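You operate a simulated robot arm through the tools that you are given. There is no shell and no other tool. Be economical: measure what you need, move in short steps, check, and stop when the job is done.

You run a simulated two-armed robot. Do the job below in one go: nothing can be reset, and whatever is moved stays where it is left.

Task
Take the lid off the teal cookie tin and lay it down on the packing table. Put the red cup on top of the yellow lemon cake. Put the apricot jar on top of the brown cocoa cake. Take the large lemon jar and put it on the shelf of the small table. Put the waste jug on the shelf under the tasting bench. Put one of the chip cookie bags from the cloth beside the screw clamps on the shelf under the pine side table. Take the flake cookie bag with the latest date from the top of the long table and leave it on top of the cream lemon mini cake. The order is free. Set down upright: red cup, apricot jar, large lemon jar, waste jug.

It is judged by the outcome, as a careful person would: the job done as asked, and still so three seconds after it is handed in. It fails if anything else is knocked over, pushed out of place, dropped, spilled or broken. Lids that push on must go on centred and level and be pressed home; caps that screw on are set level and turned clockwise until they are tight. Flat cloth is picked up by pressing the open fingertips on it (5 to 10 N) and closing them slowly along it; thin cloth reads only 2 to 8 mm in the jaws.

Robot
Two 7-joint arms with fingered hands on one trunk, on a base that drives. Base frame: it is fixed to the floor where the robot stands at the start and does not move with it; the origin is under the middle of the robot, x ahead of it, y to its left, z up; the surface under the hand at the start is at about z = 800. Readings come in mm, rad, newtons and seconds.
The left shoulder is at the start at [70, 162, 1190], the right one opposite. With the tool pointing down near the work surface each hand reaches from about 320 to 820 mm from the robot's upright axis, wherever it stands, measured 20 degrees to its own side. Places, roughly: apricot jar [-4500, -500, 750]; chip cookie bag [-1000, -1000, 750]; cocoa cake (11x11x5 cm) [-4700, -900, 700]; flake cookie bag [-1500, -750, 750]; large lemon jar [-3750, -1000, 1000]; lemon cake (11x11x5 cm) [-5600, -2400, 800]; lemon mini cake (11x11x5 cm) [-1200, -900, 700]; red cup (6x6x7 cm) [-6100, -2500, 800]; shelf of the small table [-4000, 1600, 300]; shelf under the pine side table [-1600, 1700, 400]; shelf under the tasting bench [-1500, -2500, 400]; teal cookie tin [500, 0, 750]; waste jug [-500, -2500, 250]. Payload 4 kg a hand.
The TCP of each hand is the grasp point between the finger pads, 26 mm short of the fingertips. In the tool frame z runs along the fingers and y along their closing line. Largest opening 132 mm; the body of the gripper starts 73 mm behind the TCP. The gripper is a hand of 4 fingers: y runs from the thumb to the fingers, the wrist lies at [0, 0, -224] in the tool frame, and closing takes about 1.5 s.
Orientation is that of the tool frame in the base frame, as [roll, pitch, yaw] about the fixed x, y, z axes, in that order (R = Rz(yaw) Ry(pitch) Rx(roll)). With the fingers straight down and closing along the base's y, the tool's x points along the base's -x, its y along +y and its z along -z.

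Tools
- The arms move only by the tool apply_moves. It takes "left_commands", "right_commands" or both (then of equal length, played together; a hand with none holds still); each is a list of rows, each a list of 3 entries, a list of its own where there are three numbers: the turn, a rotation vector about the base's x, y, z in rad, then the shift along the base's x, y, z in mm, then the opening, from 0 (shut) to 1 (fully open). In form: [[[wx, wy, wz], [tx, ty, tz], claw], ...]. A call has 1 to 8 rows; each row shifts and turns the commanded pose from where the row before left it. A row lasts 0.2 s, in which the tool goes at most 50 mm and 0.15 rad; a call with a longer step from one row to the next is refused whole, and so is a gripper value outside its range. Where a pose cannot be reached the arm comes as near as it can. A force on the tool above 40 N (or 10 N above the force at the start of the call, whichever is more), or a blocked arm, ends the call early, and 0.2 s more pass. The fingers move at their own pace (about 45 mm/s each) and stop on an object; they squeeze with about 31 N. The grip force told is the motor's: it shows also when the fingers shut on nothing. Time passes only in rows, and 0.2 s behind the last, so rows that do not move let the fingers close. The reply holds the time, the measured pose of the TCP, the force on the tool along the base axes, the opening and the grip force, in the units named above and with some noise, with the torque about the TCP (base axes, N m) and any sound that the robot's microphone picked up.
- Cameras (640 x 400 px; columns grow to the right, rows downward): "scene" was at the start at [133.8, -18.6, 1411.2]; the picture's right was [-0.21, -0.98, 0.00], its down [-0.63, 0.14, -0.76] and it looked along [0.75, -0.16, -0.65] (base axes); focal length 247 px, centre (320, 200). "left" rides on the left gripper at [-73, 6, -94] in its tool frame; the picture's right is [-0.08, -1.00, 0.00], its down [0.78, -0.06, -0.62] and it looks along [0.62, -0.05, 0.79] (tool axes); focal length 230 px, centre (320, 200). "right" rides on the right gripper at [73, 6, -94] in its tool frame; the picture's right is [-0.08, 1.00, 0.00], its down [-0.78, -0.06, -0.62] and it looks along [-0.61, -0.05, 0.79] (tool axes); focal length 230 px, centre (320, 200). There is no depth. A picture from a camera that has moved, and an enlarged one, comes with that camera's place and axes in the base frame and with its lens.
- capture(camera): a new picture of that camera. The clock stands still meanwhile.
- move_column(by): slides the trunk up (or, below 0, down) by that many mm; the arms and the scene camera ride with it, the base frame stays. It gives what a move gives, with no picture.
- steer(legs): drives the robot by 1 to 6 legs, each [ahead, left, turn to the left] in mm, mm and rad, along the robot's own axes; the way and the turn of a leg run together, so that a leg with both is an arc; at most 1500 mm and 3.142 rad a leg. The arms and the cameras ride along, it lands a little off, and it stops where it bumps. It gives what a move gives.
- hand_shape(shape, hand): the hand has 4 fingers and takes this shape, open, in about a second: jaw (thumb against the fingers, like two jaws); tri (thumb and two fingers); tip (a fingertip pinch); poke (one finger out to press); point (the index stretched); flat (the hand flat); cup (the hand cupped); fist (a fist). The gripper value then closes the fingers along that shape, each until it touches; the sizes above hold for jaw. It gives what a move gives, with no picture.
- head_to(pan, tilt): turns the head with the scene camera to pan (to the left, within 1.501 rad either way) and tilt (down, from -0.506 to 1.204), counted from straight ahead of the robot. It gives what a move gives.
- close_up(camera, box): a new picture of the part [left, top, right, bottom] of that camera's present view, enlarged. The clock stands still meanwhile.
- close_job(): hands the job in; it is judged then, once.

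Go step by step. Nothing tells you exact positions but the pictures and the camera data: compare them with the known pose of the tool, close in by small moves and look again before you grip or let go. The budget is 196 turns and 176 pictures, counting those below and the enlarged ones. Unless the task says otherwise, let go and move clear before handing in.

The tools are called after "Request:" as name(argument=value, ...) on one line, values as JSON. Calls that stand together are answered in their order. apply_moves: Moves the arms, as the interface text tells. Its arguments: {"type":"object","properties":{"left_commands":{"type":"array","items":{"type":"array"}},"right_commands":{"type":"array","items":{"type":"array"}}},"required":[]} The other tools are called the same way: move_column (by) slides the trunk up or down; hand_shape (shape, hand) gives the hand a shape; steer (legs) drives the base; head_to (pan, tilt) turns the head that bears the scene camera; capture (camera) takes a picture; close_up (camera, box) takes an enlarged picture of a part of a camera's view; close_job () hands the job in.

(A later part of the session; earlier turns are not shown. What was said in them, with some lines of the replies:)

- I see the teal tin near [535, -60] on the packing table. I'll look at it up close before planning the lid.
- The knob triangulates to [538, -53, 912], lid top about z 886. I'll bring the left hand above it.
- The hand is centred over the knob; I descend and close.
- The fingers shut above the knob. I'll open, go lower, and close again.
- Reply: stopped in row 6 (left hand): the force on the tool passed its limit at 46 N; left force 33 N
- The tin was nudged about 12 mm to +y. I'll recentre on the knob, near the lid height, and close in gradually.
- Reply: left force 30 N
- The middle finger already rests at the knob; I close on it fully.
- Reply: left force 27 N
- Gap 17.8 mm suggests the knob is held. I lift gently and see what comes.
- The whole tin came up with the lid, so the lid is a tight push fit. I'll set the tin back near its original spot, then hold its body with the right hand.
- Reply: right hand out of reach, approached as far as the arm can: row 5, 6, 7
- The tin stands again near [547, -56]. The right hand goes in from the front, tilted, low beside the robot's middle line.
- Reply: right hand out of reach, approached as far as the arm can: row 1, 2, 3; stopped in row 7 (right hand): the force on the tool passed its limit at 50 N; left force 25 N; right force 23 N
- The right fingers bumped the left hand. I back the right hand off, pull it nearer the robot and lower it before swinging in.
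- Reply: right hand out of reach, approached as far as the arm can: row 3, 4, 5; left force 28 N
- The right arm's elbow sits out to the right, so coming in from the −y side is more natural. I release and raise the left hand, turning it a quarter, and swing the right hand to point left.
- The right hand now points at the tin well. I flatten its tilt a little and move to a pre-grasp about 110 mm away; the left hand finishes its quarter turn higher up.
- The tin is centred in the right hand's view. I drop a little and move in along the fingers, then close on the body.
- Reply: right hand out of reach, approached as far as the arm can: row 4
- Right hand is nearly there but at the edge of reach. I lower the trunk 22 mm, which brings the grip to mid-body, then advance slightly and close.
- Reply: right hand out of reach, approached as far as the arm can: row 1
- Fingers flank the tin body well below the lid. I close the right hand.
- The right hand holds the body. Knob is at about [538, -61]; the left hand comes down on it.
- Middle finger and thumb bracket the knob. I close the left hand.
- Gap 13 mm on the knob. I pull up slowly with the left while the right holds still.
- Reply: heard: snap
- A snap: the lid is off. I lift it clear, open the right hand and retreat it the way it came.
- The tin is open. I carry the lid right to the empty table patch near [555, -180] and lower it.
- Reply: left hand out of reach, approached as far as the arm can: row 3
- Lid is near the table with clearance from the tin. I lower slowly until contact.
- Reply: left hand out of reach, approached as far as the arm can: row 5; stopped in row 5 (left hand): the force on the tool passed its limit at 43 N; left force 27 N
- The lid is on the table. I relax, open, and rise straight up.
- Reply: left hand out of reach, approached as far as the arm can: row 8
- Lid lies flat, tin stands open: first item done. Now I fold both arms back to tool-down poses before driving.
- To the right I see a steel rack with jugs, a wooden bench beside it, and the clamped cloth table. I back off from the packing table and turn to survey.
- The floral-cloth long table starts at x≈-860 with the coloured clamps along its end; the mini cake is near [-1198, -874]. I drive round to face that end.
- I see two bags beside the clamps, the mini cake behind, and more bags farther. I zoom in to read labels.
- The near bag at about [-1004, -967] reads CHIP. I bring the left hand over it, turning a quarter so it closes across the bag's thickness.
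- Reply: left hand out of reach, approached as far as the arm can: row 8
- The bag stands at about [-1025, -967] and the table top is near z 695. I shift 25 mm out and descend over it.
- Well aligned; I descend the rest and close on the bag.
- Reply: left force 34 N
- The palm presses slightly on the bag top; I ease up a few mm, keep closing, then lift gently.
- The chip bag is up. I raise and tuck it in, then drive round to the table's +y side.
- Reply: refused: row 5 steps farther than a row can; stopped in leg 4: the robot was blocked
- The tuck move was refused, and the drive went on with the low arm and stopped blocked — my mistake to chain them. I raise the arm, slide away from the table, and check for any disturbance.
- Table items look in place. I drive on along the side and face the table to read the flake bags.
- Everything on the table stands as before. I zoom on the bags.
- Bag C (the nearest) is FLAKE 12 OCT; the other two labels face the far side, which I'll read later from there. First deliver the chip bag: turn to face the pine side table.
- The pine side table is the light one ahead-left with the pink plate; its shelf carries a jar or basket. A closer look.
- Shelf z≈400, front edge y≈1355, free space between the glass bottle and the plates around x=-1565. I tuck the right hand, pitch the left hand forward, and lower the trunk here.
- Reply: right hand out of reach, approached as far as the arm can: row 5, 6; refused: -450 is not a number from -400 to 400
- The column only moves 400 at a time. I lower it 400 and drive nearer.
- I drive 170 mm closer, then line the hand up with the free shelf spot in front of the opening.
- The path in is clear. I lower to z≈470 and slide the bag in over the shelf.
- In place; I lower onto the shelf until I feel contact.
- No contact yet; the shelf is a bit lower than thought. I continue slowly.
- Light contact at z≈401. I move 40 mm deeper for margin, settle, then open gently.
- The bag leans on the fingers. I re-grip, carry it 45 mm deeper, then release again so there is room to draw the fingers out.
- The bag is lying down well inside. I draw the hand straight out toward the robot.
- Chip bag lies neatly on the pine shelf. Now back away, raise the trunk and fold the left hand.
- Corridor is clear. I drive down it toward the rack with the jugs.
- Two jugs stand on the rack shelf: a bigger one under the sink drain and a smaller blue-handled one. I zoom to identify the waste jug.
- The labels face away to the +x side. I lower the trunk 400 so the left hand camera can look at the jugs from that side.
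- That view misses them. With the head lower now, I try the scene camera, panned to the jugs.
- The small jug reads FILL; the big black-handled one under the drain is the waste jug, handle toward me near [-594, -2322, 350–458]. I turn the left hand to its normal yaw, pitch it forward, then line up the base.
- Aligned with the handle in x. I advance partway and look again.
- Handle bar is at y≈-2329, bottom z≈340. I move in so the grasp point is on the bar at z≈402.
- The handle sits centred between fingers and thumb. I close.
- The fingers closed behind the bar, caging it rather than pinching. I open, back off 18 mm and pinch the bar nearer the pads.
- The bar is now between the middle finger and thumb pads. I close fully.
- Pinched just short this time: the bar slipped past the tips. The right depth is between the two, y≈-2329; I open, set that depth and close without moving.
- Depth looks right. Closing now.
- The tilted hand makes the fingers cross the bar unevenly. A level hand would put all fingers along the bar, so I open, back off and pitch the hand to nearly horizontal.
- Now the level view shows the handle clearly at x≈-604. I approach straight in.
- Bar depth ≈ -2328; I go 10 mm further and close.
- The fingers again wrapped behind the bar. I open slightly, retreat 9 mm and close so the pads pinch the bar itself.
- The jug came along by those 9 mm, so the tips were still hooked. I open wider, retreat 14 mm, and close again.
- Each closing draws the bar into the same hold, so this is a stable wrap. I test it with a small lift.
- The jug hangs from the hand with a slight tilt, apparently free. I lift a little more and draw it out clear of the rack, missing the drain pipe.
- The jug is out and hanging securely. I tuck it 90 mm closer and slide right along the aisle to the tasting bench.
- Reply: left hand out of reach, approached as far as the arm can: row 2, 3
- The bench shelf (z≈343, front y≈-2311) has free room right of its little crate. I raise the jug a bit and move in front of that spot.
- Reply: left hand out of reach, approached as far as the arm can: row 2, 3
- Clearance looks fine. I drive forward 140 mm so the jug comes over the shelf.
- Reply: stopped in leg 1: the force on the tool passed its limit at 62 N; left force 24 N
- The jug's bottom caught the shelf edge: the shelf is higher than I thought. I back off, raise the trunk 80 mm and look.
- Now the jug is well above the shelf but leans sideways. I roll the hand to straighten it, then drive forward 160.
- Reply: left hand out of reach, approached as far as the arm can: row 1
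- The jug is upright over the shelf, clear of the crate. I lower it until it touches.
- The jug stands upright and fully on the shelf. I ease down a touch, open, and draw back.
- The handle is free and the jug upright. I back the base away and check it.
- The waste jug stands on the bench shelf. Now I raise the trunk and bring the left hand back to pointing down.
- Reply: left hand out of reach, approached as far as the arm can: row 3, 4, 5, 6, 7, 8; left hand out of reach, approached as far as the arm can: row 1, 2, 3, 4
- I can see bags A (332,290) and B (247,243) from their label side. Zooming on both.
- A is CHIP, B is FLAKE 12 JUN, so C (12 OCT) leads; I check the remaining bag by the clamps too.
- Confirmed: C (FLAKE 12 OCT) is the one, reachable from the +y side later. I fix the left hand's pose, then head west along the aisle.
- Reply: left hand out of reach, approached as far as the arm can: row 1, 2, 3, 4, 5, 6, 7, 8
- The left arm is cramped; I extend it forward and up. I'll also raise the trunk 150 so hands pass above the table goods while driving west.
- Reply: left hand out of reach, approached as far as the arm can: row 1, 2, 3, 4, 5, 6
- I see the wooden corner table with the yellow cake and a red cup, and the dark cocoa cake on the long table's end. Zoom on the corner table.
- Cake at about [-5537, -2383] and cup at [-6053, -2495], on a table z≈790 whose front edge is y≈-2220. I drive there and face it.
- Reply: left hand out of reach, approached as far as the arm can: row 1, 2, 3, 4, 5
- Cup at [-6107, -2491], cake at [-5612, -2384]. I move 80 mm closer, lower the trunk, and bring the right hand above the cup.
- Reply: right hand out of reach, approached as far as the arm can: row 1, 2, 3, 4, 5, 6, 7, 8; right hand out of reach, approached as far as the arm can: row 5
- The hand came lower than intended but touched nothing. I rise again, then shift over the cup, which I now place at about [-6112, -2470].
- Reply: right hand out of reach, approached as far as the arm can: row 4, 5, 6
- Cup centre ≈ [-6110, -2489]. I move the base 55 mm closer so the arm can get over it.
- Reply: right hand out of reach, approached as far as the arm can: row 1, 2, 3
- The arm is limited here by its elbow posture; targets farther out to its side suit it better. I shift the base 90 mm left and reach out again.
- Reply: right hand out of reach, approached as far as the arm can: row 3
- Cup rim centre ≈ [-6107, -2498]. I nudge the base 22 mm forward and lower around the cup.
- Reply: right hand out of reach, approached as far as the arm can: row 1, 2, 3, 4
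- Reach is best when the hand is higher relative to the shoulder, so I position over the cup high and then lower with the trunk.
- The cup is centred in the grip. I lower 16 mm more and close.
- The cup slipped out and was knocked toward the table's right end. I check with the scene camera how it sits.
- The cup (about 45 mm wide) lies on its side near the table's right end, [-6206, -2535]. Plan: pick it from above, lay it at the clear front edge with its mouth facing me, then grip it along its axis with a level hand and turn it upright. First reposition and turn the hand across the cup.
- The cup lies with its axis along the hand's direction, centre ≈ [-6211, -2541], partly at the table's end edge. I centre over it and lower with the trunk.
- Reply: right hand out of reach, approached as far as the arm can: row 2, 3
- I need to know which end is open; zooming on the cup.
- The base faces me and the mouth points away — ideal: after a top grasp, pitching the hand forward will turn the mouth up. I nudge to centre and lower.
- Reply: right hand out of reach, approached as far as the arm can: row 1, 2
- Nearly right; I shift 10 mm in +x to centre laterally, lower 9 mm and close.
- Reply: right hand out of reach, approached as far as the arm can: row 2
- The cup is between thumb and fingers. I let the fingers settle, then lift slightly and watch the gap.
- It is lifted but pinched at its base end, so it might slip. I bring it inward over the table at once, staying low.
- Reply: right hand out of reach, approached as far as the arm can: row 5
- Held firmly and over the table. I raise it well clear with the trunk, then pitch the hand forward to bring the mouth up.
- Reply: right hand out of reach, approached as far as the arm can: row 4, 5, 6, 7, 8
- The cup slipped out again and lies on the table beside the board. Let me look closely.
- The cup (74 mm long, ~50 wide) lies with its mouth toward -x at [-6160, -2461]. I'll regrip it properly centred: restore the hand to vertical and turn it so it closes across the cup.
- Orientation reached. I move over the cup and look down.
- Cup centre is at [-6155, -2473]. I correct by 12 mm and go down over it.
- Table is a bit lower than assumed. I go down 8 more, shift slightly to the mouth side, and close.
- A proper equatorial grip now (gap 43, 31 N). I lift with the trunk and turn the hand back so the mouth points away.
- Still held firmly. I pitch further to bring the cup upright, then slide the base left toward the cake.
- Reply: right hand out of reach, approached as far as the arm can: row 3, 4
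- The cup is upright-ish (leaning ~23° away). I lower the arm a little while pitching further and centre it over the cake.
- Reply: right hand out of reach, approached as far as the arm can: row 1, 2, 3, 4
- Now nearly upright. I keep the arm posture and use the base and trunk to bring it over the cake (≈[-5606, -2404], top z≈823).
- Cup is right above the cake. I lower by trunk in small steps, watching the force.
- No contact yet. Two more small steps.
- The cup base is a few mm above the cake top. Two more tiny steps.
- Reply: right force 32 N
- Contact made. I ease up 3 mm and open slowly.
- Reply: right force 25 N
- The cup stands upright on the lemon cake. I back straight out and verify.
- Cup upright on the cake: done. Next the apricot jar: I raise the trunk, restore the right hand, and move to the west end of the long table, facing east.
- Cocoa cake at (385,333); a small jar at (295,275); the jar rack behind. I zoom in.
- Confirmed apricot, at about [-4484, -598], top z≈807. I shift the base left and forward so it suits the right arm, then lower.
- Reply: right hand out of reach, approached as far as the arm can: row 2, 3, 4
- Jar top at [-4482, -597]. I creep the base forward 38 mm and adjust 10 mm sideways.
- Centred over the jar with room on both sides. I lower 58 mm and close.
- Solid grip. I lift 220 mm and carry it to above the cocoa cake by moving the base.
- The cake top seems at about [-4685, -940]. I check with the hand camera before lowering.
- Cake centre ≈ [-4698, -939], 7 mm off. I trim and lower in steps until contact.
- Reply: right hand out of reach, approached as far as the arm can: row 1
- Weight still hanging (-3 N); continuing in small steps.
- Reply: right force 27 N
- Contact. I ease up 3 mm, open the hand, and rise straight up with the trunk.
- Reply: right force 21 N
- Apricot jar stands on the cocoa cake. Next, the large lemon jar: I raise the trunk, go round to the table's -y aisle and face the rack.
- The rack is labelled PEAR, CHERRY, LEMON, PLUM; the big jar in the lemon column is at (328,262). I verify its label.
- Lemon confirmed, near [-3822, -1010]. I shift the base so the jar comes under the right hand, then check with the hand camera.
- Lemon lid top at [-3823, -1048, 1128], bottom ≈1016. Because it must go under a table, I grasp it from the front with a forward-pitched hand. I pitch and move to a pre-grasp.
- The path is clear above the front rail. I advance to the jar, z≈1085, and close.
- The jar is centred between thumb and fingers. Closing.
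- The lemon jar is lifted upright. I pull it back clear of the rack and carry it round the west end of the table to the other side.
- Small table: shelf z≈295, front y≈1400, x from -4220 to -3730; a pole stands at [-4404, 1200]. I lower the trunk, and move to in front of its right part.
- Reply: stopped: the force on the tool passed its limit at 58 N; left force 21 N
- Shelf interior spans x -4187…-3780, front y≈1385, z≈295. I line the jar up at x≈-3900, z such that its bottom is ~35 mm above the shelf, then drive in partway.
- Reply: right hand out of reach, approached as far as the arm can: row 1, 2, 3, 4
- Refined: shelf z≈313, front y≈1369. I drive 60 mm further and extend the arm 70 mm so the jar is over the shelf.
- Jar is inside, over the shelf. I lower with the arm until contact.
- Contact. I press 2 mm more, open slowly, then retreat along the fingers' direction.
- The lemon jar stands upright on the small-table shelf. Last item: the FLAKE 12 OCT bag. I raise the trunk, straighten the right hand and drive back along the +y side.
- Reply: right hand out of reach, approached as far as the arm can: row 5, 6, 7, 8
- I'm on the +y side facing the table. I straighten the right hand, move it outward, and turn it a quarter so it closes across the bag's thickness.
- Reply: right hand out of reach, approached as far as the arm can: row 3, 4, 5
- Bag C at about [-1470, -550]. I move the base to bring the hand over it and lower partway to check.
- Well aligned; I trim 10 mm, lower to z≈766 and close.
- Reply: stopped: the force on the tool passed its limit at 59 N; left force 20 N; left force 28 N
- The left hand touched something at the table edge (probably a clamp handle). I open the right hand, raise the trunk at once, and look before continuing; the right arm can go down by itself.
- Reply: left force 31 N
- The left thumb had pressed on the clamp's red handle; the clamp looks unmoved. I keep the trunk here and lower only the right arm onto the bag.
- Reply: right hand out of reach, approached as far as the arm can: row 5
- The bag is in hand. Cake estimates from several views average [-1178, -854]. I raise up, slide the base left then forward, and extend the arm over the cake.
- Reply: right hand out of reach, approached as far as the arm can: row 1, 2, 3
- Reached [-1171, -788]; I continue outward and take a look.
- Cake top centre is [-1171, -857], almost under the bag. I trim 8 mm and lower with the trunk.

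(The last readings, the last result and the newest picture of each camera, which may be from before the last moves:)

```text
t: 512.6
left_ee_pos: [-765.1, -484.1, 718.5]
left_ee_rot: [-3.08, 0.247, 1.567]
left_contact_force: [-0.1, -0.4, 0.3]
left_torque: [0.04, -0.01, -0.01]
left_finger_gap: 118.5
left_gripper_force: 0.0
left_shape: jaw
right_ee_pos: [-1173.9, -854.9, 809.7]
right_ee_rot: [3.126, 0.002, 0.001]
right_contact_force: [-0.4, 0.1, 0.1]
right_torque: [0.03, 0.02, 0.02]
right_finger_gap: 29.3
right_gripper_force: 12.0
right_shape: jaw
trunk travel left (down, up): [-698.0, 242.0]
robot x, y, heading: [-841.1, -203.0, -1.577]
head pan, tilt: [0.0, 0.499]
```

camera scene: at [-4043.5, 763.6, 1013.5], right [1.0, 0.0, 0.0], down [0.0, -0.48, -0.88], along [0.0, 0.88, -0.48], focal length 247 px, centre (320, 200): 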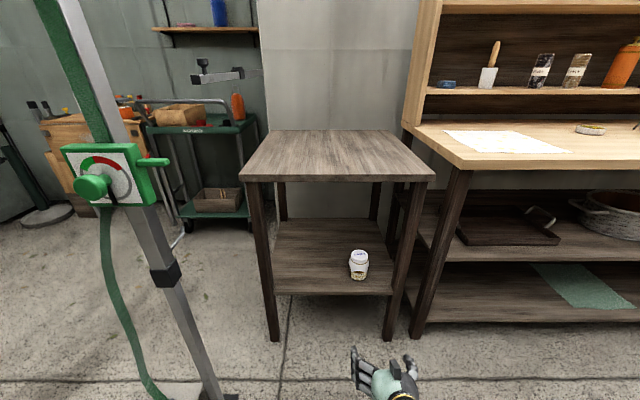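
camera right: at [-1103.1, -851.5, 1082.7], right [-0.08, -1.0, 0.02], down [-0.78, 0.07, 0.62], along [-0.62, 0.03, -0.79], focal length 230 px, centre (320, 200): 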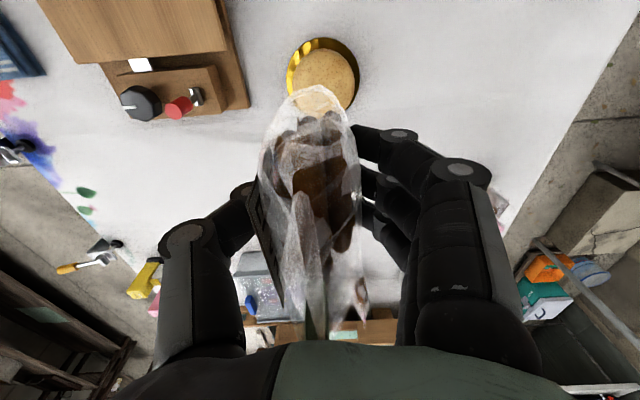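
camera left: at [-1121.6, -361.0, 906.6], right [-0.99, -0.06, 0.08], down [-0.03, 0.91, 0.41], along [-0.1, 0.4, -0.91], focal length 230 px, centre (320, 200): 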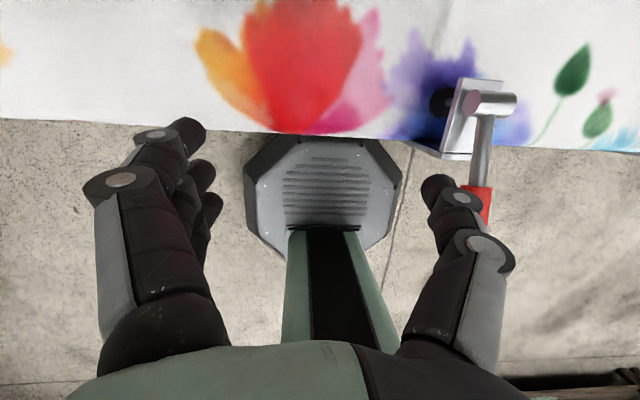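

Request:
move_column(by=-4)

Request:
move_column(by=-3)

Request:
move_column(by=-3)

```text
t: 513.2
left_ee_pos: [-765.5, -483.4, 715.5]
left_ee_rot: [-3.079, 0.248, 1.566]
left_contact_force: [0.1, -0.8, 0.2]
left_torque: [0.03, -0.01, 0.0]
left_finger_gap: 118.9
left_gripper_force: 0.0
left_shape: jaw
right_ee_pos: [-1173.0, -853.8, 808.8]
right_ee_rot: [3.121, 0.002, -0.001]
right_contact_force: [-0.4, 0.5, 13.5]
right_torque: [-0.01, -0.02, 0.04]
right_finger_gap: 29.9
right_gripper_force: 11.9
right_shape: jaw
trunk travel left (down, up): [-694.0, 246.0]
robot x, y, heading: [-843.0, -206.1, -1.577]
head pan, tilt: [0.0, 0.499]
```

```text
t: 513.7
left_ee_pos: [-765.4, -483.2, 713.1]
left_ee_rot: [-3.078, 0.249, 1.565]
left_contact_force: [-0.7, -0.9, -0.1]
left_torque: [-0.04, -0.03, 0.0]
left_finger_gap: 119.0
left_gripper_force: 0.0
left_shape: jaw
right_ee_pos: [-1172.1, -854.7, 805.2]
right_ee_rot: [3.12, 0.001, 0.0]
right_contact_force: [-1.2, -1.7, 21.7]
right_torque: [-0.08, 0.02, -0.01]
right_finger_gap: 30.7
right_gripper_force: 12.2
right_shape: jaw
trunk travel left (down, up): [-691.0, 249.0]
robot x, y, heading: [-845.3, -202.0, -1.589]
head pan, tilt: [0.0, 0.499]
```

```text
t: 514.2
left_ee_pos: [-765.8, -483.0, 710.2]
left_ee_rot: [-3.076, 0.251, 1.567]
left_contact_force: [-0.7, 0.5, -0.4]
left_torque: [-0.02, -0.01, 0.04]
left_finger_gap: 118.7
left_gripper_force: 0.0
left_shape: jaw
right_ee_pos: [-1172.7, -853.6, 804.4]
right_ee_rot: [3.119, 0.001, 0.0]
right_contact_force: [-2.8, -2.7, 32.6]
right_torque: [0.06, -0.06, 0.01]
right_finger_gap: 30.6
right_gripper_force: 12.6
right_shape: jaw
trunk travel left (down, up): [-688.0, 252.0]
robot x, y, heading: [-844.5, -204.0, -1.578]
head pan, tilt: [0.0, 0.499]
```

The bag rests on the cake. I ease up 5 mm, open slowly and rise straight up.

Request:
move_column(by=5)

Request:
apply_moves(right_commands=[[[0, 0, 0], [0, 0, 0], 0.26], [[0, 0, 0], [0, 0, 0], 0.32], [[0, 0, 0], [0, 0, 0], 0.4], [[0, 0, 0], [0, 0, 0], 0.5], [[0, 0, 0], [0, 0, 0], 0.65], [[0, 0, 0], [0, 0, 0], 0.75], [[0, 0, 0], [0, 0, 0], 0.75]])

Request:
capture(camera="right")

```text
t: 514.8
left_ee_pos: [-765.2, -482.8, 713.6]
left_ee_rot: [-3.078, 0.249, 1.567]
left_contact_force: [0.9, -0.9, -0.6]
left_torque: [-0.01, -0.02, -0.01]
left_finger_gap: 118.7
left_gripper_force: 0.1
left_shape: jaw
right_ee_pos: [-1173.0, -853.7, 804.4]
right_ee_rot: [3.126, 0.0, 0.002]
right_contact_force: [-2.8, -4.1, 16.4]
right_torque: [-0.22, 0.04, -0.02]
right_finger_gap: 30.6
right_gripper_force: 11.5
right_shape: jaw
trunk travel left (down, up): [-693.0, 247.0]
robot x, y, heading: [-843.7, -201.2, -1.585]
head pan, tilt: [0.0, 0.499]
```

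```text
t: 516.4
left_ee_pos: [-766.2, -485.3, 713.3]
left_ee_rot: [-3.078, 0.247, 1.565]
left_contact_force: [0.7, -0.2, 0.5]
left_torque: [0.02, -0.03, 0.01]
left_finger_gap: 118.9
left_gripper_force: 0.1
left_shape: jaw
right_ee_pos: [-1173.0, -853.9, 804.7]
right_ee_rot: [3.126, 0.0, 0.003]
right_contact_force: [-0.1, 0.9, 5.5]
right_torque: [-0.01, 0.03, -0.01]
right_finger_gap: 98.6
right_gripper_force: 0.0
right_shape: jaw
trunk travel left (down, up): [-693.0, 247.0]
robot x, y, heading: [-837.7, -201.2, -1.579]
head pan, tilt: [0.0, 0.499]
```

```text
2 pictures are left
camera right: at [-1098.5, -859.1, 898.5], right [-0.08, -1.0, 0.02], down [-0.78, 0.07, 0.62], along [-0.62, 0.03, -0.79], focal length 230 px, centre (320, 200)
```

right: 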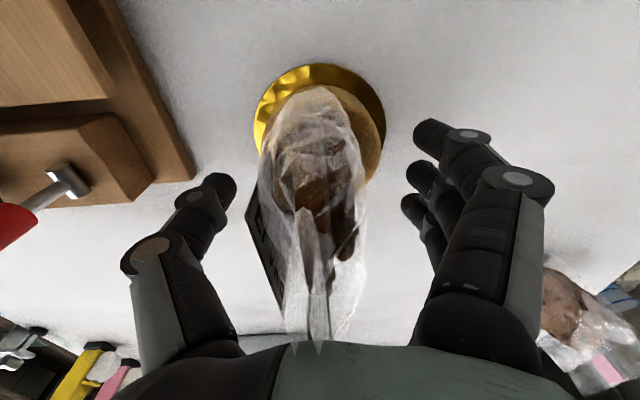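

The bag stands on the cake. I raise the trunk straight up.

Request:
move_column(by=40)

Request:
move_column(by=180)

Request:
head_to(pan=-0.35, tilt=0.75)

Request:
capture(camera="scene")

```text
t: 517.2
left_ee_pos: [-766.5, -484.1, 754.0]
left_ee_rot: [-3.078, 0.248, 1.566]
left_contact_force: [0.4, -0.6, -0.5]
left_torque: [0.02, 0.02, 0.03]
left_finger_gap: 118.7
left_gripper_force: 0.1
left_shape: jaw
right_ee_pos: [-1174.3, -854.6, 843.2]
right_ee_rot: [3.126, 0.001, 0.0]
right_contact_force: [0.1, 0.2, -0.8]
right_torque: [-0.01, -0.02, -0.02]
right_finger_gap: 98.5
right_gripper_force: 0.2
right_shape: jaw
trunk travel left (down, up): [-733.0, 207.0]
robot x, y, heading: [-843.5, -204.3, -1.58]
head pan, tilt: [0.0, 0.499]
```

```text
t: 519.2
left_ee_pos: [-766.3, -483.7, 933.9]
left_ee_rot: [-3.079, 0.249, 1.565]
left_contact_force: [-0.7, 0.2, -0.8]
left_torque: [0.0, 0.02, 0.0]
left_finger_gap: 118.8
left_gripper_force: 0.0
left_shape: jaw
right_ee_pos: [-1173.8, -855.0, 1023.7]
right_ee_rot: [3.125, 0.0, 0.001]
right_contact_force: [-0.1, 0.3, -0.1]
right_torque: [-0.01, -0.01, 0.01]
right_finger_gap: 98.7
right_gripper_force: 0.0
right_shape: jaw
trunk travel left (down, up): [-913.0, 27.0]
robot x, y, heading: [-840.0, -200.5, -1.577]
head pan, tilt: [0.0, 0.499]
```

```text
t: 520.0
left_ee_pos: [-766.3, -483.1, 933.7]
left_ee_rot: [-3.078, 0.248, 1.566]
left_contact_force: [-0.3, -0.2, 0.0]
left_torque: [0.01, 0.02, -0.04]
left_finger_gap: 118.9
left_gripper_force: 0.1
left_shape: jaw
right_ee_pos: [-1173.1, -853.6, 1024.8]
right_ee_rot: [3.126, 0.002, 0.002]
right_contact_force: [0.5, 0.4, 0.6]
right_torque: [-0.01, 0.0, 0.01]
right_finger_gap: 98.4
right_gripper_force: 0.0
right_shape: jaw
trunk travel left (down, up): [-913.0, 27.0]
robot x, y, heading: [-841.6, -202.5, -1.575]
head pan, tilt: [-0.351, 0.75]
```

```text
1 pictures are left
camera scene: at [-871.2, -330.6, 1651.2], right [-0.94, 0.35, 0.0], down [0.24, 0.64, -0.73], along [-0.26, -0.69, -0.68], focal length 247 px, centre (320, 200)
```

scene: 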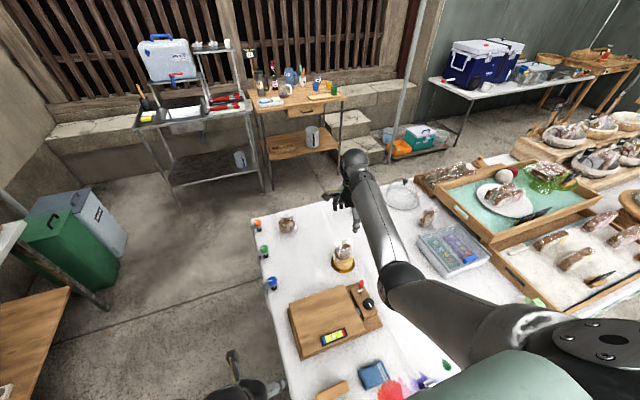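

The flake bag stands on the mini cake and the waste jug is still on the bench shelf. All seven jobs are done and both hands are clear, so I hand in.

Request:
close_job()

```text
The job is handed in.
```

I did all seven parts of the job and handed it in. I don't have the result of the judging.

- **Teal tin:** the lid is off and lies flat on the packing table. The tin slid a little before I held it steady, and I set it back near its first spot.
- **Red cup:** it stands upright on the lemon cake. It slipped out of the hand twice first and fell onto its own table; I saw no damage.
- **Apricot jar:** it stands upright on the cocoa cake.
- **Large lemon jar:** it stands upright on the small table's shelf.
- **Waste jug:** it stands upright on the shelf under the tasting bench. Its side label faced away, so I took the big jug under the sink drain; the other one reads FILL. It knocked the shelf edge and tipped on the way in, and a later picture hinted at liquid inside. I saw no spill but did not check for one closely.
- **Chip cookie bag:** one of the two by the clamps (15 APR) lies on the shelf under the pine side table.
- **Flake cookie bag:** the 12 OCT one stands on the lemon mini cake. The only other flake bag I saw on that table was 12 JUN.

The left thumb pressed on one screw clamp's handle at the edge of the long table; the clamp looked unmoved.
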